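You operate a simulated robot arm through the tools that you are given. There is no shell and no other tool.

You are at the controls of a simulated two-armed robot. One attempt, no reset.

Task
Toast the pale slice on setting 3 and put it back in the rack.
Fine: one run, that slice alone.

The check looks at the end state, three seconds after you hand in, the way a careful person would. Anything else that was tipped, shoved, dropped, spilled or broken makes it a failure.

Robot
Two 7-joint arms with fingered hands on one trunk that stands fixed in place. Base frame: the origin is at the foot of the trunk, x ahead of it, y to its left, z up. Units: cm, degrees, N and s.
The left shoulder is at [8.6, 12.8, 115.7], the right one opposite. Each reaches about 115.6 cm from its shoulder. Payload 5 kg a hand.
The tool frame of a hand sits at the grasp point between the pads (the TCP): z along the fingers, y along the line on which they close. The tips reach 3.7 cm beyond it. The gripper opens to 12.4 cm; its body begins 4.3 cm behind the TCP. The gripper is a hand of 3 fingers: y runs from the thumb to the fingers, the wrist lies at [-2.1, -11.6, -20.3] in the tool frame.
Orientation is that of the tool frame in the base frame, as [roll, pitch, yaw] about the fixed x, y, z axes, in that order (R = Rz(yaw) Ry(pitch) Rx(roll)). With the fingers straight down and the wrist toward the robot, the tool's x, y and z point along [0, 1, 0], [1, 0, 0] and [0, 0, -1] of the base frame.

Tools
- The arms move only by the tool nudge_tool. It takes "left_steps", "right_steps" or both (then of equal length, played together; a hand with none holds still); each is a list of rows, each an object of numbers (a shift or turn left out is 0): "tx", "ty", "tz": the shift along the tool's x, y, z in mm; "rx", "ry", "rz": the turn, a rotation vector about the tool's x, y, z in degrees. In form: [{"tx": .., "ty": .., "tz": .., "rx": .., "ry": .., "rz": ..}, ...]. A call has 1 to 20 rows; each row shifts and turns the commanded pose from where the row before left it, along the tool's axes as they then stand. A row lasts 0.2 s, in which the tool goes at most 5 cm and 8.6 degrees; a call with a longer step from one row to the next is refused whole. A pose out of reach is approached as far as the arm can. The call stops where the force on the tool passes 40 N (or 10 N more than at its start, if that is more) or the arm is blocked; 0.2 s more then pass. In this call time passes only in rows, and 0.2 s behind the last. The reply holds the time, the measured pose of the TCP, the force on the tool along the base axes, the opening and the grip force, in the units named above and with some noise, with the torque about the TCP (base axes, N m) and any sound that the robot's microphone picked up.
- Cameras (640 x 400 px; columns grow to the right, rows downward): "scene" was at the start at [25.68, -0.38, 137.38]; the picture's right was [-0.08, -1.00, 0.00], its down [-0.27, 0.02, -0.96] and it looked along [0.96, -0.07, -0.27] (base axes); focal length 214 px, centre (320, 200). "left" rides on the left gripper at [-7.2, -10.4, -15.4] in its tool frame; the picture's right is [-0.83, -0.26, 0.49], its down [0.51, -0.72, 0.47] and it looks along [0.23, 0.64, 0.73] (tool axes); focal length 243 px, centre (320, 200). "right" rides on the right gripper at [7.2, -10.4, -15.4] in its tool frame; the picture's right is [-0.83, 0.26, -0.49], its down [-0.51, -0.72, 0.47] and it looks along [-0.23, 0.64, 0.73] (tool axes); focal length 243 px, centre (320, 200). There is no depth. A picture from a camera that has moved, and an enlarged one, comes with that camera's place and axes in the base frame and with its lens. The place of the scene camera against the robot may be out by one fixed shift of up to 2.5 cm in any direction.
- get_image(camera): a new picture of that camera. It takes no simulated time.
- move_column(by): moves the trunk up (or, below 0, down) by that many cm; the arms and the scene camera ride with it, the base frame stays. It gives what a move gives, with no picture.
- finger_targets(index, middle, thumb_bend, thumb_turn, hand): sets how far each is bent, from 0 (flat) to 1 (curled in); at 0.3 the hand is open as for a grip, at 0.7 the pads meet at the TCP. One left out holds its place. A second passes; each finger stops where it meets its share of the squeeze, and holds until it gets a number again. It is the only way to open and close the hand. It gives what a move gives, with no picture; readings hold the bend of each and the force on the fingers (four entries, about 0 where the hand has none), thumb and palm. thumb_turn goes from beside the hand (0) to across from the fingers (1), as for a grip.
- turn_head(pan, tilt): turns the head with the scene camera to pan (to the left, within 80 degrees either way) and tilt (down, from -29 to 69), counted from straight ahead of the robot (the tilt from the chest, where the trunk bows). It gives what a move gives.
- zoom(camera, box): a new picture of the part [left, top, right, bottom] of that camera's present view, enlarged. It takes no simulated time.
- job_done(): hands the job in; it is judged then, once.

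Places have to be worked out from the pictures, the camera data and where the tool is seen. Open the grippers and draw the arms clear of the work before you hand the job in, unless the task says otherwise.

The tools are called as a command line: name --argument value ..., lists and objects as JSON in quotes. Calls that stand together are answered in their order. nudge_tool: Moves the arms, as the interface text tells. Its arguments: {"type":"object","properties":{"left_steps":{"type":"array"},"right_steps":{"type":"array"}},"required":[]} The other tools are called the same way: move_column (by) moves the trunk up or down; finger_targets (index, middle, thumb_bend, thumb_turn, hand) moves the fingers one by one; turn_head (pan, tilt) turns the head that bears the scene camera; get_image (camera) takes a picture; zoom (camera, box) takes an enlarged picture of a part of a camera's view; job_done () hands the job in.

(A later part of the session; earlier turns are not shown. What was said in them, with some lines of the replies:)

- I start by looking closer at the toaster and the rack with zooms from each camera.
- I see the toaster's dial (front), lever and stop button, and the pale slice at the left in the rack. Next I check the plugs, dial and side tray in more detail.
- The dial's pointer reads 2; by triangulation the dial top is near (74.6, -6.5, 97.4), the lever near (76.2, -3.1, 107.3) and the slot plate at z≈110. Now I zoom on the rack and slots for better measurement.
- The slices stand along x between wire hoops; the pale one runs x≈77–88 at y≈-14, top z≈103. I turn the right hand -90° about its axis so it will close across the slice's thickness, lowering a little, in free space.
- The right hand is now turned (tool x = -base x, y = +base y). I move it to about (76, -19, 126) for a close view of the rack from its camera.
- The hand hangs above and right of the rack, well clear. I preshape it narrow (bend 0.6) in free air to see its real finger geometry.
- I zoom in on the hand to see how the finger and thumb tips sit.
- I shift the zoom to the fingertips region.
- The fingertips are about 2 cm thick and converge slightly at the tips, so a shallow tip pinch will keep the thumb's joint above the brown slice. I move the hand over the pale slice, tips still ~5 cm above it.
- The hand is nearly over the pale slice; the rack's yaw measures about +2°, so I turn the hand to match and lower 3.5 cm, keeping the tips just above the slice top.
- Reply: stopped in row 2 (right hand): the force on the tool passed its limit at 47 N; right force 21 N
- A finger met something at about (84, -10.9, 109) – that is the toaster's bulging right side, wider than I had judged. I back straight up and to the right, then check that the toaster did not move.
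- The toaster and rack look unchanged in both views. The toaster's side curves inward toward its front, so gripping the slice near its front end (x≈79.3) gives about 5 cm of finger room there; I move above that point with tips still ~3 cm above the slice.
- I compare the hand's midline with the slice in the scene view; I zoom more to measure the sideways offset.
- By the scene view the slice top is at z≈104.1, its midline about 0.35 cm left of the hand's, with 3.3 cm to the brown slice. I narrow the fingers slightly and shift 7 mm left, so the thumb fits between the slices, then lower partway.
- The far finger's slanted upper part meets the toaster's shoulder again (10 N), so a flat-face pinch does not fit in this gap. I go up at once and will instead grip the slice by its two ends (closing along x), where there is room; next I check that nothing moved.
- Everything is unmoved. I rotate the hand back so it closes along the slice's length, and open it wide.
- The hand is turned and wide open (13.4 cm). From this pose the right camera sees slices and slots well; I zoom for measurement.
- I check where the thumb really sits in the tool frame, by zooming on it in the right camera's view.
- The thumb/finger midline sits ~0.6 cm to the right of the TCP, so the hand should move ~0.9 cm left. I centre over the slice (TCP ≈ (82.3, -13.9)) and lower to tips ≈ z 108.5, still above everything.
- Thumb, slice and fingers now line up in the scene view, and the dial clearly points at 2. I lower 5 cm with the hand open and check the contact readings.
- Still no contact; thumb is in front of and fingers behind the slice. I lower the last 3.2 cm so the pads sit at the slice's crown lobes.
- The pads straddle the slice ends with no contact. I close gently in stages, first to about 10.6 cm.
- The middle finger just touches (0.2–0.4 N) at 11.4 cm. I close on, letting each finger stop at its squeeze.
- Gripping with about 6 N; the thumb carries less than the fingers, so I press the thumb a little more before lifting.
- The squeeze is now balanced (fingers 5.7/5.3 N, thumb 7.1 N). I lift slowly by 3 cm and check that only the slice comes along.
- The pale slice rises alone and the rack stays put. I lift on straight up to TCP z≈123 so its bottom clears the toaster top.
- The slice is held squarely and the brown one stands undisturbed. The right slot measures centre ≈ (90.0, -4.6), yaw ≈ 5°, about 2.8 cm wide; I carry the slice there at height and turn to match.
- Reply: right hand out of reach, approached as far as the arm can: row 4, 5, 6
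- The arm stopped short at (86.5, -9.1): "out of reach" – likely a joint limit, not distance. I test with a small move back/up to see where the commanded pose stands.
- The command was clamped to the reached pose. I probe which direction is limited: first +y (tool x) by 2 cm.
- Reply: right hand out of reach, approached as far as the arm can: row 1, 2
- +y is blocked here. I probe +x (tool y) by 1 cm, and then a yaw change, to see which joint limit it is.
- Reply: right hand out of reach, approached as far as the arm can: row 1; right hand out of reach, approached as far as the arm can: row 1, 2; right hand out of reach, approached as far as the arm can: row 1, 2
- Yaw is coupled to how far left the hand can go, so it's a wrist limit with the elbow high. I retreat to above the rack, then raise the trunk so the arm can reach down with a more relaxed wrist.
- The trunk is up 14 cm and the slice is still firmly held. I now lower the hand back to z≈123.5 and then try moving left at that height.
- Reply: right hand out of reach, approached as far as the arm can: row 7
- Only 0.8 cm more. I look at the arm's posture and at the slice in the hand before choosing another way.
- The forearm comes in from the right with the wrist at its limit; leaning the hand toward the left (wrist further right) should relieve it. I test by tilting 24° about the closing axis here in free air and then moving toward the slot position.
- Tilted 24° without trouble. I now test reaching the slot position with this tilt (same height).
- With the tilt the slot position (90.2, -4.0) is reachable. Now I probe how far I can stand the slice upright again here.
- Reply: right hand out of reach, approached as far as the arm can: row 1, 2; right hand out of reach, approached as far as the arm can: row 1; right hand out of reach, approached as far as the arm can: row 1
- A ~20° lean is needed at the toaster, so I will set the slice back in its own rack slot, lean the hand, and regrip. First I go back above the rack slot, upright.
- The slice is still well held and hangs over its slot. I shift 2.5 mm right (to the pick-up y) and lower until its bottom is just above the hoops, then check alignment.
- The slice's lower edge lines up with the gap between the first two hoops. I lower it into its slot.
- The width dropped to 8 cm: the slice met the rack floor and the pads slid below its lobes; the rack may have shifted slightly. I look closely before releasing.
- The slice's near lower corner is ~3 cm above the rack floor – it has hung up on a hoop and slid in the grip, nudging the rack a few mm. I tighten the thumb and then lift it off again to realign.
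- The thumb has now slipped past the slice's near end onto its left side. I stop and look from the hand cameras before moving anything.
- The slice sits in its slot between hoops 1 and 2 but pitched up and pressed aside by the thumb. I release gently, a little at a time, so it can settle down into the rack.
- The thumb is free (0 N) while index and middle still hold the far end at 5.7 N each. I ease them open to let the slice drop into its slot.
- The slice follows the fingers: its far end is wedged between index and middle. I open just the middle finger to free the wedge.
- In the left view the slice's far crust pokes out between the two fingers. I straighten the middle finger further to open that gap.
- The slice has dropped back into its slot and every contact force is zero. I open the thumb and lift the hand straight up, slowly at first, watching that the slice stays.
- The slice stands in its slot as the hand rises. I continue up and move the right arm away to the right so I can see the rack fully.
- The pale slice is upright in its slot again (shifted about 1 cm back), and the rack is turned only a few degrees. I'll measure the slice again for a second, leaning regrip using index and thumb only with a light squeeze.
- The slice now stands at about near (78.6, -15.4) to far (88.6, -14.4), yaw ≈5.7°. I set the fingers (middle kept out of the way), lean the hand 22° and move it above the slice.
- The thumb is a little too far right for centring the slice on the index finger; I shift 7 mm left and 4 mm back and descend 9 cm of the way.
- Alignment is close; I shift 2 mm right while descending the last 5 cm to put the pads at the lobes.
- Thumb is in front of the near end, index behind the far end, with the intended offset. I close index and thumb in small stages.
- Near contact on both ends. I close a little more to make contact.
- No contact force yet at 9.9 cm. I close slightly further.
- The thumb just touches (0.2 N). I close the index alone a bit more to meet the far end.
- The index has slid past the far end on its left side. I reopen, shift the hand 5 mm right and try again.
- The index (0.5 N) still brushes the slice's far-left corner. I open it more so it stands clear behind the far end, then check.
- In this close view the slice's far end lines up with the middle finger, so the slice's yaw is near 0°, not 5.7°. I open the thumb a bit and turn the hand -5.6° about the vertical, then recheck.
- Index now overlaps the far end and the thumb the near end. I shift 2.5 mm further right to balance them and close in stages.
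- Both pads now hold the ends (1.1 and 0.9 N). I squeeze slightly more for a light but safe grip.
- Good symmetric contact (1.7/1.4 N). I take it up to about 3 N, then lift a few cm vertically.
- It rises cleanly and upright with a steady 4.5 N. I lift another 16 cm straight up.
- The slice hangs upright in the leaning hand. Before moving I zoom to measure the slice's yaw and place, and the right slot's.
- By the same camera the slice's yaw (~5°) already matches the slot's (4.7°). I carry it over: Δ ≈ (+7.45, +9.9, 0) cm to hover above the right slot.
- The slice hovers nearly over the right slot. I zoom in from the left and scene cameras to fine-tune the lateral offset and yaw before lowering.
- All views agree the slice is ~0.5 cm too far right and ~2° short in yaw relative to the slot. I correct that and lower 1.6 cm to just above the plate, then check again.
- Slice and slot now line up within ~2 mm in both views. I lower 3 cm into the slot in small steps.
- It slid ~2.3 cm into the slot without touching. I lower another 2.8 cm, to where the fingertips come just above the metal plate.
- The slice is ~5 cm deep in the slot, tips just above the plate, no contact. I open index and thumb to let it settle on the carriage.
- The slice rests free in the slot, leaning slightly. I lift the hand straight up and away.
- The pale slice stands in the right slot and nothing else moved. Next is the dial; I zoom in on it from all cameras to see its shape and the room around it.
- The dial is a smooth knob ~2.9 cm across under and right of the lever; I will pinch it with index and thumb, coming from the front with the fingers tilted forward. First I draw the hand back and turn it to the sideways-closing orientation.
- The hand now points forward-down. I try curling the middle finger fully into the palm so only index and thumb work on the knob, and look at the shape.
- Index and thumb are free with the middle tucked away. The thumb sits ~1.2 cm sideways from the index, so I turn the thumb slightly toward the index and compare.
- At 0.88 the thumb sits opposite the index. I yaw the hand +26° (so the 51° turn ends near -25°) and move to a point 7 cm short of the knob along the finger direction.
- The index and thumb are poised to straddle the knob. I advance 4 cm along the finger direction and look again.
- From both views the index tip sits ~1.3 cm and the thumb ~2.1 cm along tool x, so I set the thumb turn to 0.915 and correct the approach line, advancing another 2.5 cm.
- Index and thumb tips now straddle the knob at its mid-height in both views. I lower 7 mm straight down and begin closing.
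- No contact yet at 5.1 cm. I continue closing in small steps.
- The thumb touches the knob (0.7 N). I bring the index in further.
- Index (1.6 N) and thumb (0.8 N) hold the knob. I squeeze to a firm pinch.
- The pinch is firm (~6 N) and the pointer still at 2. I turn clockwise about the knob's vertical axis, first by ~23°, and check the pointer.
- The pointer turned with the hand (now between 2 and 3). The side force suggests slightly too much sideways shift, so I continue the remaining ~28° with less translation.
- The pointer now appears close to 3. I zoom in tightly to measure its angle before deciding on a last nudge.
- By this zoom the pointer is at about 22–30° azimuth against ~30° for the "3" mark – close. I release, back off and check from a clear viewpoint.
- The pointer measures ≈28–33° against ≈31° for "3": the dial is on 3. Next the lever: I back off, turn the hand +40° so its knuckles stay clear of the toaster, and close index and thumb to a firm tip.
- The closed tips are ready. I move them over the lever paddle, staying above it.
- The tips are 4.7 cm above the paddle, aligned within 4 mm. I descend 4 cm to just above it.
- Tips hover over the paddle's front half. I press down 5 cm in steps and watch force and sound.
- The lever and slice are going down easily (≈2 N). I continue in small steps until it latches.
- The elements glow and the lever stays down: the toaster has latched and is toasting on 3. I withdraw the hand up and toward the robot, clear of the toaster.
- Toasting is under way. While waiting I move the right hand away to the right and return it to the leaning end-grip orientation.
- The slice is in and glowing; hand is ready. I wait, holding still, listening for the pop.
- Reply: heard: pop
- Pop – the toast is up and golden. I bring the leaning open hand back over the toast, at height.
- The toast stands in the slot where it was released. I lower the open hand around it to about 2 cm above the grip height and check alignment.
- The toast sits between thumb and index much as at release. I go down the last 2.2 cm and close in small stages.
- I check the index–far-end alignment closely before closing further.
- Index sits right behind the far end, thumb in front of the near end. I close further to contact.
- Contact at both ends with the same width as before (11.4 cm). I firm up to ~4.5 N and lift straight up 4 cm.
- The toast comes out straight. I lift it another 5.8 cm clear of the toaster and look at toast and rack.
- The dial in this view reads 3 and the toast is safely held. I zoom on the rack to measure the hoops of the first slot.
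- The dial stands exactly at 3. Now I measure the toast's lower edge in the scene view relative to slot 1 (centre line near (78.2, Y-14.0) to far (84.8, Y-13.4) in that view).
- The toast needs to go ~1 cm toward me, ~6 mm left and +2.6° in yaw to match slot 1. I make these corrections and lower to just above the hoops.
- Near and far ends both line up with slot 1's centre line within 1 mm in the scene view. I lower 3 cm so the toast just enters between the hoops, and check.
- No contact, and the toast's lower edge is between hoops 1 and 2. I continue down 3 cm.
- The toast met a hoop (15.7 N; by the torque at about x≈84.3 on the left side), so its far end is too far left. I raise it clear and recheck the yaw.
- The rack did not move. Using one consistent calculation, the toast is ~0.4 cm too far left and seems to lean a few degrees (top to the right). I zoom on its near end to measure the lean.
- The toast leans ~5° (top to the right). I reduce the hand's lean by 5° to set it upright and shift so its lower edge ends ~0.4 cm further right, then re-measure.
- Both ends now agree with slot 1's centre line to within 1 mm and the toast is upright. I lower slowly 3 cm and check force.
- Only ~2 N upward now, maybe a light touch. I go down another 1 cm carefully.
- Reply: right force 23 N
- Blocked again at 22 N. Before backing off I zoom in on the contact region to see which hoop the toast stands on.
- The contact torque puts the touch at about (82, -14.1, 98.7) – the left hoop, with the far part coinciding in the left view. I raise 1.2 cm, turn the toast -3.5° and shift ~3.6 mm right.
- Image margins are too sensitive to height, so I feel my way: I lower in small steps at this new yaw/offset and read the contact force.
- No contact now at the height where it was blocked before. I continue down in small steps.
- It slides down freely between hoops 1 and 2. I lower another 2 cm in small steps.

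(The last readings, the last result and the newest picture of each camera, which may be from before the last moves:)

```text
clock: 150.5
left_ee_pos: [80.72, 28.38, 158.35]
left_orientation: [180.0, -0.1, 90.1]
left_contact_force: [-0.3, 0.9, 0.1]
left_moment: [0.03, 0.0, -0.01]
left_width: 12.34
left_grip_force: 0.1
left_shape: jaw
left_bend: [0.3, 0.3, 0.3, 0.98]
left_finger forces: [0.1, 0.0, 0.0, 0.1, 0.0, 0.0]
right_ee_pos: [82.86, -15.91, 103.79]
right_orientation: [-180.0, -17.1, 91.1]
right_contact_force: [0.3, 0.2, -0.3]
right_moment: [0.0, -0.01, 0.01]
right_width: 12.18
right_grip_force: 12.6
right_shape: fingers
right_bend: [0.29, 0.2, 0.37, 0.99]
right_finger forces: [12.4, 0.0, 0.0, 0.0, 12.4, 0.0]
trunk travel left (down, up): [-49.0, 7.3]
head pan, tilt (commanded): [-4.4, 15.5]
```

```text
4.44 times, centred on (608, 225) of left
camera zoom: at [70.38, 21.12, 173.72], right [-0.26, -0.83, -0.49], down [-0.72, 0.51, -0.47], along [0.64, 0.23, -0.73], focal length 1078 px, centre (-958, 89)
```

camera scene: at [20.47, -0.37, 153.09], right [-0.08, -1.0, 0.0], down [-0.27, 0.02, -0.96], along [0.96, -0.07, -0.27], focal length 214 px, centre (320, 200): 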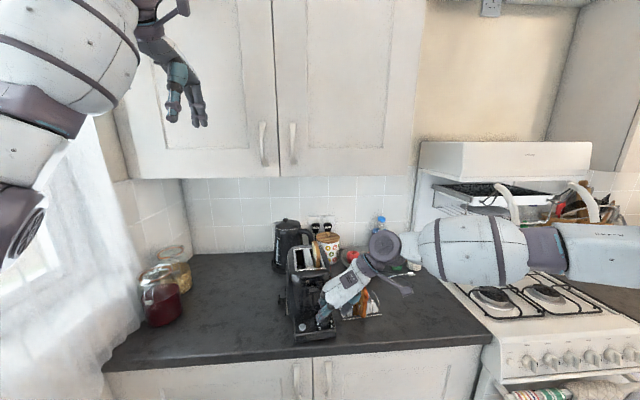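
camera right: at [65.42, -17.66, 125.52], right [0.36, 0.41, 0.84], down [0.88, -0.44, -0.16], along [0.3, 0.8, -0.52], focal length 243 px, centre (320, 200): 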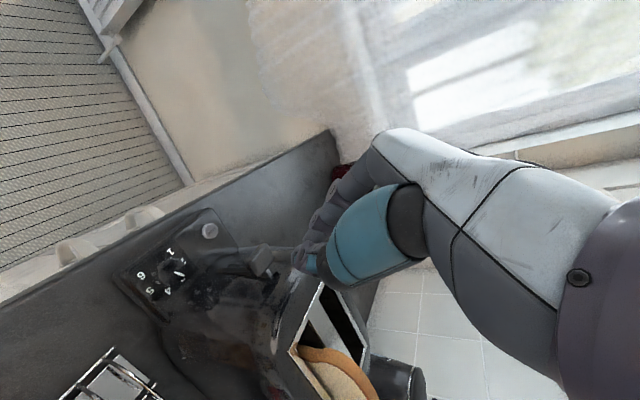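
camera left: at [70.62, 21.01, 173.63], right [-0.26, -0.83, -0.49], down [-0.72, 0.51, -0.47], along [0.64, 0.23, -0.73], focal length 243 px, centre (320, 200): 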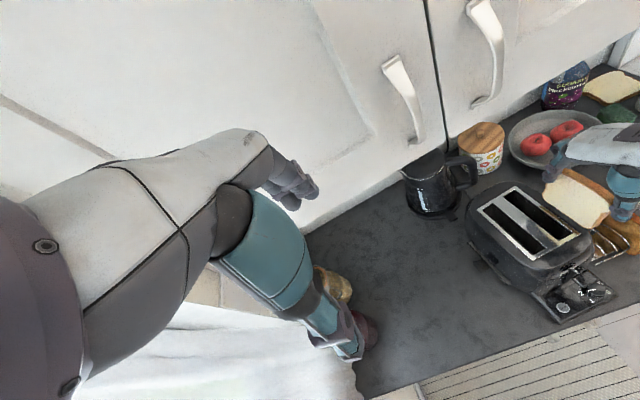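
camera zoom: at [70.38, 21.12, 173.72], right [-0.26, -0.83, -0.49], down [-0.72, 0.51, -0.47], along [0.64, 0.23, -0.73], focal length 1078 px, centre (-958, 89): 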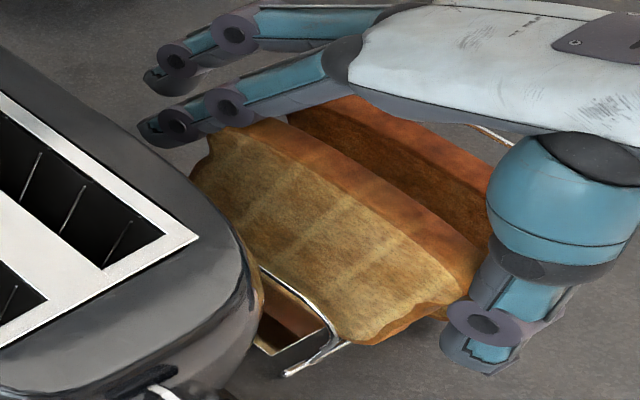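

The toast is well down in its slot with no contact. I lower 1.2 cm more.

nudge_tool --right_steps '[{"tx": -1.2, "tz": 3.8}, {"tx": -1.2, "tz": 3.8}, {"tx": -1.2, "tz": 3.8}]'

zoom --camera "scene" --box '[338, 275, 378, 320]'

zoom --camera "left" --box '[575, 180, 640, 270]'

```text
clock: 151.3
left_ee_pos: [80.89, 28.4, 158.4]
left_orientation: [-179.9, 0.0, 90.0]
left_contact_force: [-0.3, 0.6, -0.1]
left_moment: [-0.01, -0.01, -0.03]
left_width: 12.35
left_grip_force: 0.0
left_shape: jaw
left_bend: [0.3, 0.3, 0.3, 0.98]
left_finger forces: [0.0, 0.0, 0.0, 0.0, 0.0, 0.0]
right_ee_pos: [82.84, -15.8, 102.5]
right_orientation: [-179.9, -17.1, 91.0]
right_contact_force: [1.0, -0.9, -0.7]
right_moment: [-0.02, 0.05, 0.03]
right_width: 12.19
right_grip_force: 12.5
right_shape: fingers
right_bend: [0.29, 0.2, 0.37, 0.99]
right_finger forces: [12.5, 0.0, 0.0, 0.0, 12.4, 0.1]
trunk travel left (down, up): [-49.0, 7.3]
head pan, tilt (commanded): [-4.4, 15.5]
```

```text
8.89 times, centred on (358, 298) of scene
camera zoom: at [20.39, -0.38, 153.1], right [-0.08, -1.0, 0.0], down [-0.27, 0.02, -0.96], along [0.96, -0.07, -0.27], focal length 1906 px, centre (-18, -667)
```

zoom: 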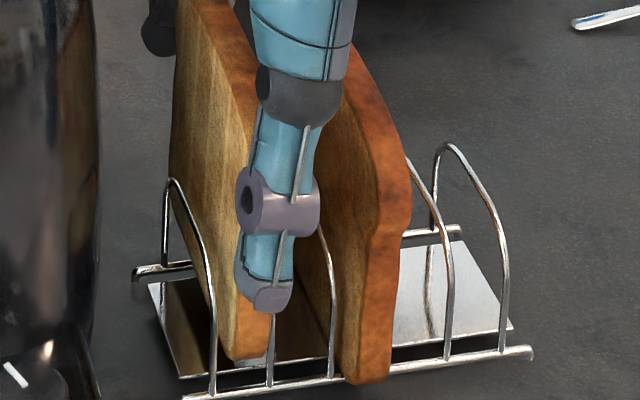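

```text
4.44 times, centred on (608, 225) of left
camera zoom: at [70.41, 21.12, 173.71], right [-0.26, -0.83, -0.49], down [-0.72, 0.51, -0.47], along [0.64, 0.23, -0.73], focal length 1078 px, centre (-958, 89)
```

zoom: 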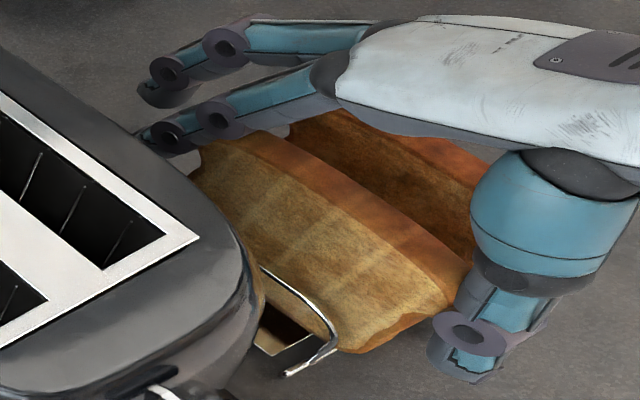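

The toast is within ~1 cm of the rack floor, upright between the hoops. I release both ends together.

finger_targets --hand "right" --index 0.25 --thumb_bend 0.33

zoom --camera "scene" --box '[338, 275, 378, 320]'

zoom --camera "left" --box '[575, 180, 640, 270]'

```text
clock: 152.3
left_ee_pos: [80.85, 28.3, 158.45]
left_orientation: [180.0, 0.1, 90.0]
left_contact_force: [0.3, -0.1, 0.2]
left_moment: [0.0, -0.05, 0.05]
left_width: 12.38
left_grip_force: 0.1
left_shape: jaw
left_bend: [0.3, 0.3, 0.3, 0.98]
left_finger forces: [0.0, 0.1, 0.0, 0.0, 0.1, 0.0]
right_ee_pos: [82.84, -15.7, 102.6]
right_orientation: [-179.9, -17.2, 91.1]
right_contact_force: [0.2, -0.5, -0.2]
right_moment: [-0.03, 0.01, 0.01]
right_width: 13.39
right_grip_force: 0.0
right_shape: fingers
right_bend: [0.25, 0.2, 0.33, 0.98]
right_finger forces: [0.0, 0.1, 0.0, 0.0, 0.0, 0.0]
trunk travel left (down, up): [-49.0, 7.3]
head pan, tilt (commanded): [-4.4, 15.5]
```

```text
8.89 times, centred on (358, 298) of scene
camera zoom: at [20.36, -0.38, 153.11], right [-0.08, -1.0, 0.0], down [-0.27, 0.02, -0.96], along [0.96, -0.07, -0.27], focal length 1906 px, centre (-18, -667)
```

zoom: 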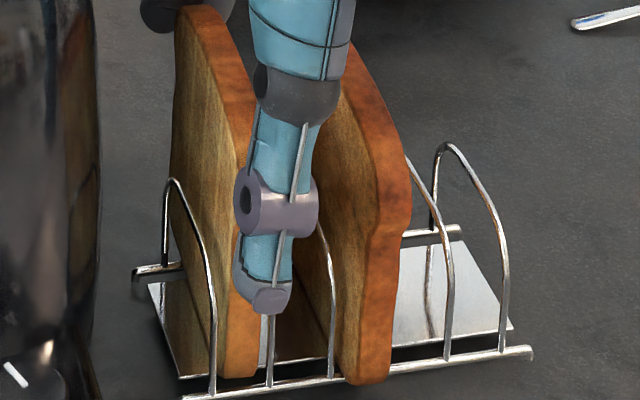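

```text
4.44 times, centred on (608, 225) of left
camera zoom: at [70.37, 21.13, 173.73], right [-0.26, -0.83, -0.49], down [-0.72, 0.51, -0.47], along [0.64, 0.23, -0.73], focal length 1078 px, centre (-958, 89)
```

zoom: 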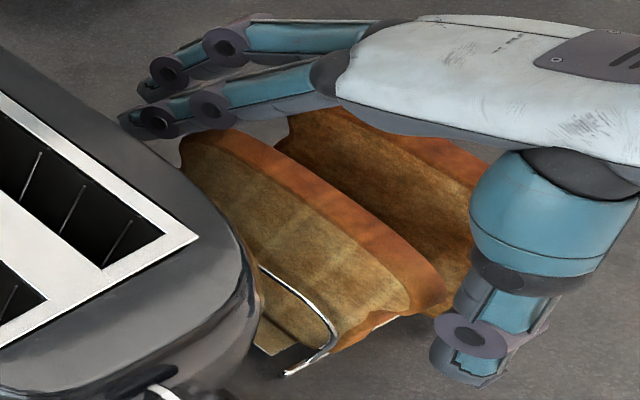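

The toast dropped into place and stands in its slot with no contact on the hand. I open the thumb a bit more and lift straight up, slowly first.

finger_targets --hand "right" --index 0.22 --thumb_bend 0.28

nudge_tool --right_steps '[{"tx": 1.5, "tz": -4.8}, {"tx": 2.3, "tz": -7.6}, {"tx": 3, "tz": -9.6}, {"tx": 4.4, "tz": -14.3}, {"tx": 5.8, "tz": -19}, {"tx": 5.8, "tz": -19}, {"tx": 5.8, "tz": -19}, {"tx": 5.8, "tz": -19}, {"tx": 5.8, "tz": -19}, {"tx": 5.8, "tz": -19}]'

zoom --camera "scene" --box '[270, 230, 410, 350]'

zoom --camera "scene" --box '[335, 260, 390, 325]'

zoom --camera "left" --box '[440, 120, 640, 320]'

```text
clock: 153.3
left_ee_pos: [80.78, 28.25, 158.33]
left_orientation: [180.0, 0.0, 90.0]
left_contact_force: [-0.5, -0.6, 0.4]
left_moment: [0.0, 0.0, 0.0]
left_width: 12.35
left_grip_force: 0.1
left_shape: jaw
left_bend: [0.3, 0.3, 0.3, 0.98]
left_finger forces: [0.0, 0.0, 0.1, 0.1, 0.1, 0.0]
right_ee_pos: [82.8, -15.76, 102.46]
right_orientation: [-180.0, -17.1, 91.1]
right_contact_force: [0.3, 0.3, 1.0]
right_moment: [0.01, -0.02, -0.01]
right_width: 14.5
right_grip_force: 0.0
right_shape: fingers
right_bend: [0.22, 0.2, 0.28, 0.97]
right_finger forces: [0.1, 0.1, 0.0, 0.0, 0.0, 0.0]
trunk travel left (down, up): [-49.0, 7.3]
head pan, tilt (commanded): [-4.4, 15.5]
```

```text
clock: 155.5
left_ee_pos: [80.77, 28.34, 158.47]
left_orientation: [-180.0, 0.0, 90.0]
left_contact_force: [-0.5, -0.3, -0.1]
left_moment: [0.03, -0.03, 0.01]
left_width: 12.39
left_grip_force: 0.1
left_shape: jaw
left_bend: [0.3, 0.3, 0.3, 0.98]
left_finger forces: [0.0, 0.1, 0.0, 0.0, 0.0, 0.1]
right_ee_pos: [82.67, -15.92, 118.41]
right_orientation: [180.0, -17.2, 91.1]
right_contact_force: [-1.1, -0.2, 0.0]
right_moment: [-0.01, -0.01, 0.0]
right_width: 14.49
right_grip_force: 0.1
right_shape: fingers
right_bend: [0.22, 0.2, 0.28, 0.97]
right_finger forces: [0.1, 0.0, 0.0, 0.1, 0.0, 0.0]
trunk travel left (down, up): [-49.0, 7.3]
head pan, tilt (commanded): [-4.4, 15.5]
```

```text
3.33 times, centred on (340, 290) of scene
camera zoom: at [20.3, -0.35, 153.12], right [-0.08, -1.0, 0.0], down [-0.27, 0.02, -0.96], along [0.96, -0.07, -0.27], focal length 715 px, centre (253, -100)
```

zoom: 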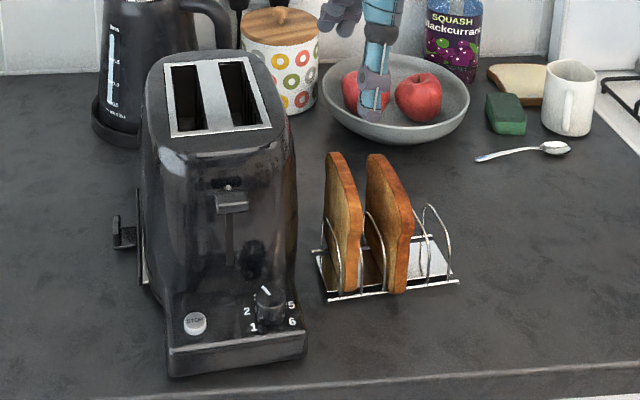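

```text
6.15 times, centred on (362, 292) of scene
camera zoom: at [20.3, -0.35, 153.12], right [-0.08, -1.0, 0.0], down [-0.27, 0.02, -0.96], along [0.96, -0.07, -0.27], focal length 1320 px, centre (58, -369)
```

zoom: 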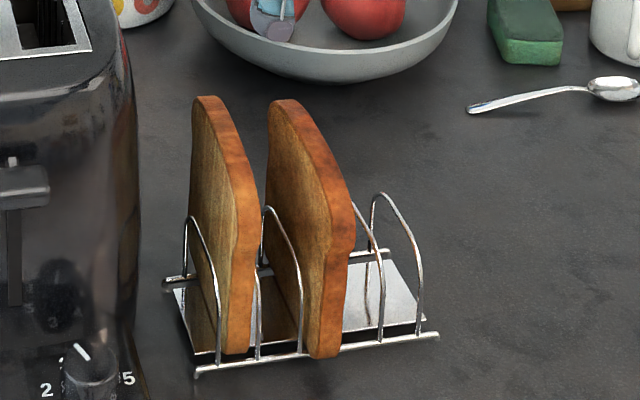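

```text
2.00 times, centred on (540, 220) of left
camera zoom: at [70.29, 21.16, 173.77], right [-0.26, -0.83, -0.49], down [-0.72, 0.51, -0.47], along [0.64, 0.23, -0.73], focal length 485 px, centre (-120, 160)
```

zoom: 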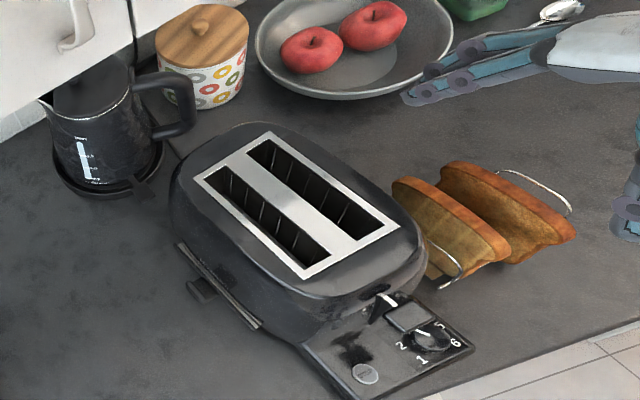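

The toast stands upright in its original slot beside the brown one; toaster off, lever up, dial on 3. I lift the right hand away, back and to the right, and straighten it.

nudge_tool --right_steps '[{"tx": 7.9, "tz": -25.5}, {"tx": 7.9, "tz": -25.5}, {"tx": 7.9, "tz": -25.5}, {"tx": -10.7, "ty": -22.2, "tz": -30}, {"tx": -10.7, "ty": -22.2, "tz": -30}, {"tx": -10.7, "ty": -22.2, "tz": -30}, {"tx": -10.7, "ty": -22.2, "tz": -30}, {"tx": -10.7, "ty": -22.2, "tz": -30}, {"tx": -10.7, "ty": -22.2, "tz": -30}, {"tx": -10.7, "ty": -22.2, "tz": -30}, {"tx": -10.7, "ty": -22.2, "tz": -30}, {"tx": -10.7, "ty": -22.2, "tz": -30}, {"ry": -5.7}, {"ry": -5.7}, {"ry": -5.8}]'

finger_targets --hand "right" --index 0.3 --middle 0.3 --thumb_bend 0.3

get_image --camera "scene"

```text
clock: 158.7
left_ee_pos: [80.69, 28.38, 158.43]
left_orientation: [180.0, 0.0, 90.0]
left_contact_force: [-0.3, 0.1, -0.6]
left_moment: [-0.02, -0.02, -0.02]
left_width: 12.38
left_grip_force: 0.2
left_shape: jaw
left_bend: [0.3, 0.3, 0.3, 0.98]
left_finger forces: [0.1, 0.1, 0.0, 0.1, 0.0, 0.0]
right_ee_pos: [63.14, -33.52, 149.31]
right_orientation: [-179.9, 0.2, 90.9]
right_contact_force: [0.5, 0.1, 0.5]
right_moment: [0.0, -0.04, -0.01]
right_width: 14.53
right_grip_force: 0.0
right_shape: fingers
right_bend: [0.22, 0.2, 0.28, 0.97]
right_finger forces: [0.0, 0.1, 0.0, 0.0, 0.0, 0.0]
trunk travel left (down, up): [-49.0, 7.3]
head pan, tilt (commanded): [-4.4, 15.5]
```

```text
clock: 159.7
left_ee_pos: [80.82, 28.34, 158.34]
left_orientation: [179.9, 0.0, 90.0]
left_contact_force: [0.0, -0.3, -0.6]
left_moment: [0.05, -0.03, -0.01]
left_width: 12.36
left_grip_force: 0.1
left_shape: jaw
left_bend: [0.3, 0.3, 0.3, 0.98]
left_finger forces: [0.0, 0.0, 0.0, 0.0, 0.0, 0.0]
right_ee_pos: [63.25, -33.55, 149.29]
right_orientation: [-179.9, 0.1, 91.1]
right_contact_force: [-0.5, 0.5, 0.0]
right_moment: [0.04, -0.03, -0.01]
right_width: 12.95
right_grip_force: 0.1
right_shape: fingers
right_bend: [0.3, 0.3, 0.3, 0.97]
right_finger forces: [0.0, 0.0, 0.0, 0.0, 0.0, 0.1]
trunk travel left (down, up): [-49.0, 7.3]
head pan, tilt (commanded): [-4.4, 15.5]
```

```text
taken
camera scene: at [20.4, -0.38, 153.1], right [-0.08, -1.0, 0.0], down [-0.27, 0.02, -0.96], along [0.96, -0.07, -0.27], focal length 214 px, centre (320, 200)
```

scene: 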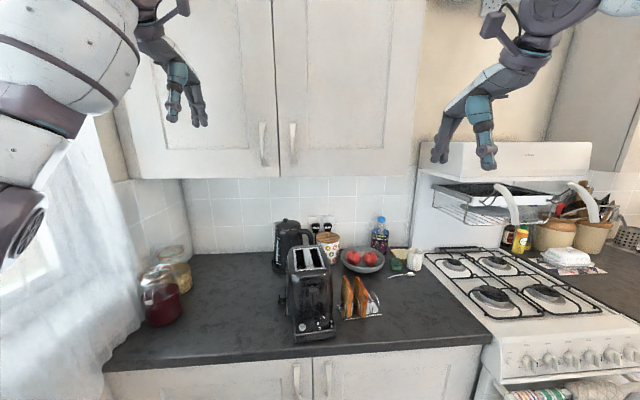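

Both hands are clear. I lower the trunk back to its start height so I can compare the scene with the first picture.

move_column --by -14

get_image --camera "scene"

zoom --camera "scene" --box '[250, 170, 450, 330]'

zoom --camera "scene" --box '[335, 235, 395, 300]'

zoom --camera "left" --box '[440, 120, 640, 330]'

```text
clock: 161.3
left_ee_pos: [80.69, 28.3, 144.52]
left_orientation: [179.9, 0.0, 90.0]
left_contact_force: [0.3, 0.2, -0.5]
left_moment: [-0.02, -0.02, 0.01]
left_width: 12.36
left_grip_force: 0.0
left_shape: jaw
left_bend: [0.3, 0.3, 0.3, 0.98]
left_finger forces: [0.1, 0.1, 0.0, 0.0, 0.0, 0.1]
right_ee_pos: [63.16, -33.36, 135.38]
right_orientation: [179.9, 0.0, 91.2]
right_contact_force: [0.2, 0.9, -0.6]
right_moment: [0.0, 0.0, -0.01]
right_width: 12.93
right_grip_force: 0.0
right_shape: fingers
right_bend: [0.3, 0.3, 0.3, 0.97]
right_finger forces: [0.0, 0.1, 0.0, 0.0, 0.0, 0.0]
trunk travel left (down, up): [-35.0, 21.3]
head pan, tilt (commanded): [-4.4, 15.5]
```

```text
taken
camera scene: at [25.64, -0.37, 137.4], right [-0.08, -1.0, 0.0], down [-0.27, 0.02, -0.96], along [0.96, -0.07, -0.27], focal length 214 px, centre (320, 200)
```

scene: 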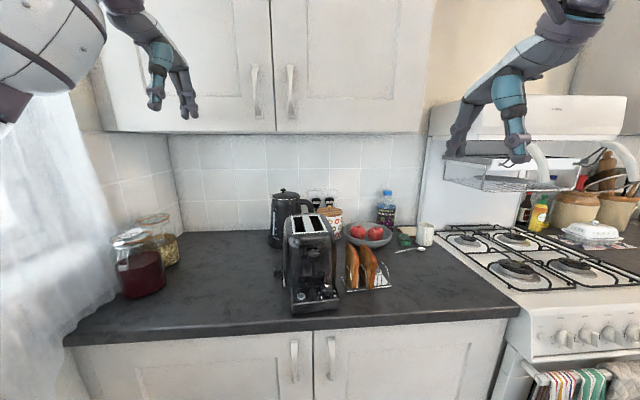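

```text
2.50 times, centred on (350, 250) of scene
camera zoom: at [25.64, -0.37, 137.4], right [-0.08, -1.0, 0.0], down [-0.27, 0.02, -0.96], along [0.96, -0.07, -0.27], focal length 536 px, centre (245, 75)
```

zoom: 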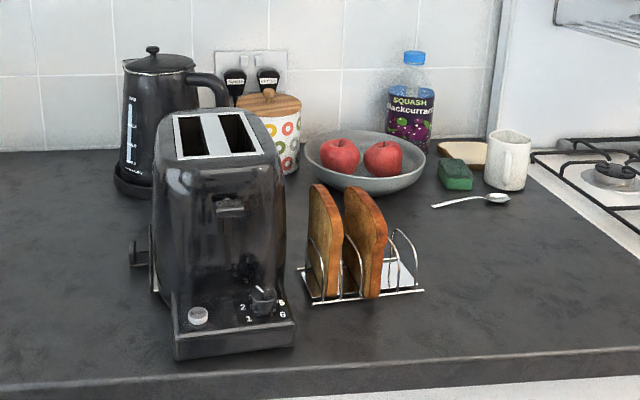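

```text
6.15 times, centred on (365, 268) of scene
camera zoom: at [25.64, -0.37, 137.4], right [-0.08, -1.0, 0.0], down [-0.27, 0.02, -0.96], along [0.96, -0.07, -0.27], focal length 1320 px, centre (43, -215)
```

zoom: 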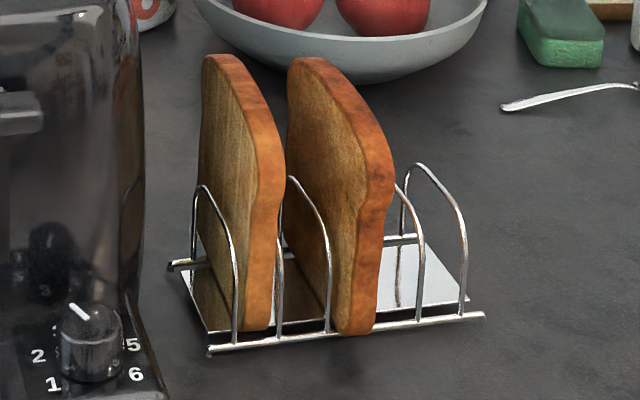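

```text
1.90 times, centred on (540, 225) of left
camera zoom: at [70.29, 21.13, 159.8], right [-0.26, -0.83, -0.49], down [-0.72, 0.51, -0.47], along [0.64, 0.23, -0.73], focal length 462 px, centre (-99, 152)
```

zoom: 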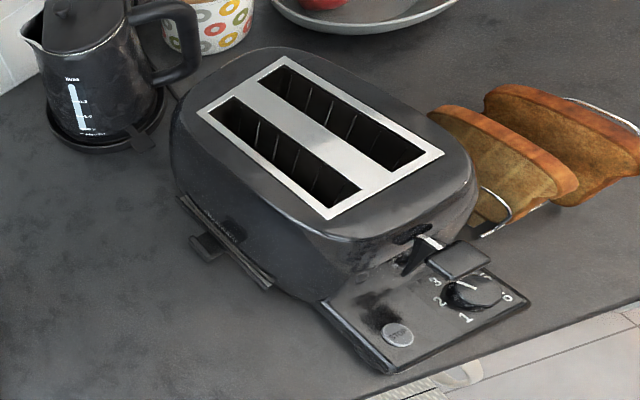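

Everything matches the first picture; the rack has shifted only about half a centimetre and both slices stand in it. I check the dial once more up close.

zoom --camera "left" --box '[560, 240, 640, 310]'

zoom --camera "right" --box '[80, 130, 290, 280]'

```text
5.71 times, centred on (600, 275) of left
camera zoom: at [70.29, 21.13, 159.8], right [-0.26, -0.83, -0.49], down [-0.72, 0.51, -0.47], along [0.64, 0.23, -0.73], focal length 1386 px, centre (-1280, -229)
```

zoom: 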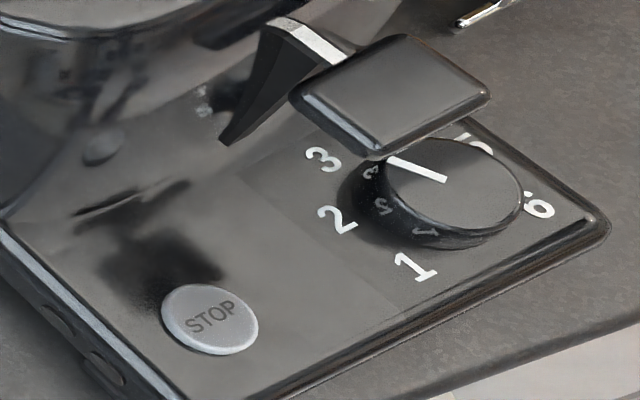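

```text
2.67 times, centred on (185, 205) of right
camera zoom: at [52.71, -26.33, 150.65], right [0.28, -0.82, 0.49], down [-0.71, -0.52, -0.47], along [0.65, -0.22, -0.73], focal length 647 px, centre (680, 187)
```

zoom: 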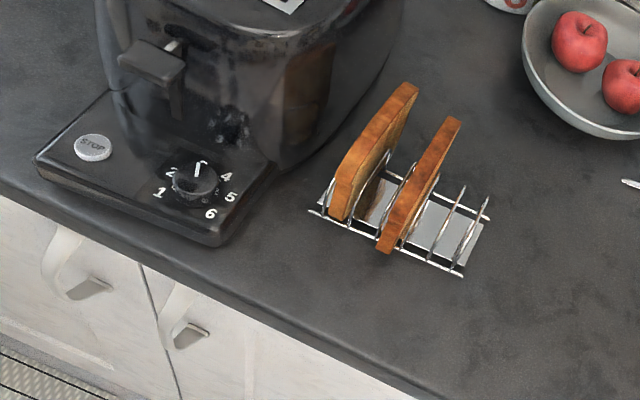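

The dial points at 3, the toaster is off with its lever up, and the toasted slice stands in its old slot in the rack. Both hands are open and clear, so I hand the job in.

job_done

```text
The job is handed in.
```

The pale slice was toasted once, on its own, with the dial at 3. It is back in the first slot of the rack, standing next to the brown slice. I handed the job in with the toaster off, its lever up, and both hands open and clear.

- **Rack:** on my first try at moving the slice, it caught on a wire while I was setting it back down to regrip it. That nudged the rack by about half a centimetre to a centimetre and turned it about 3 degrees. I left it there, with both slices standing upright in it.
- **Toaster:** one of the right hand's fingers bumped the toaster's side twice, the first time at about 47 N. It did not move by comparison with the starting pictures.

Nothing was tipped, dropped or spilled.
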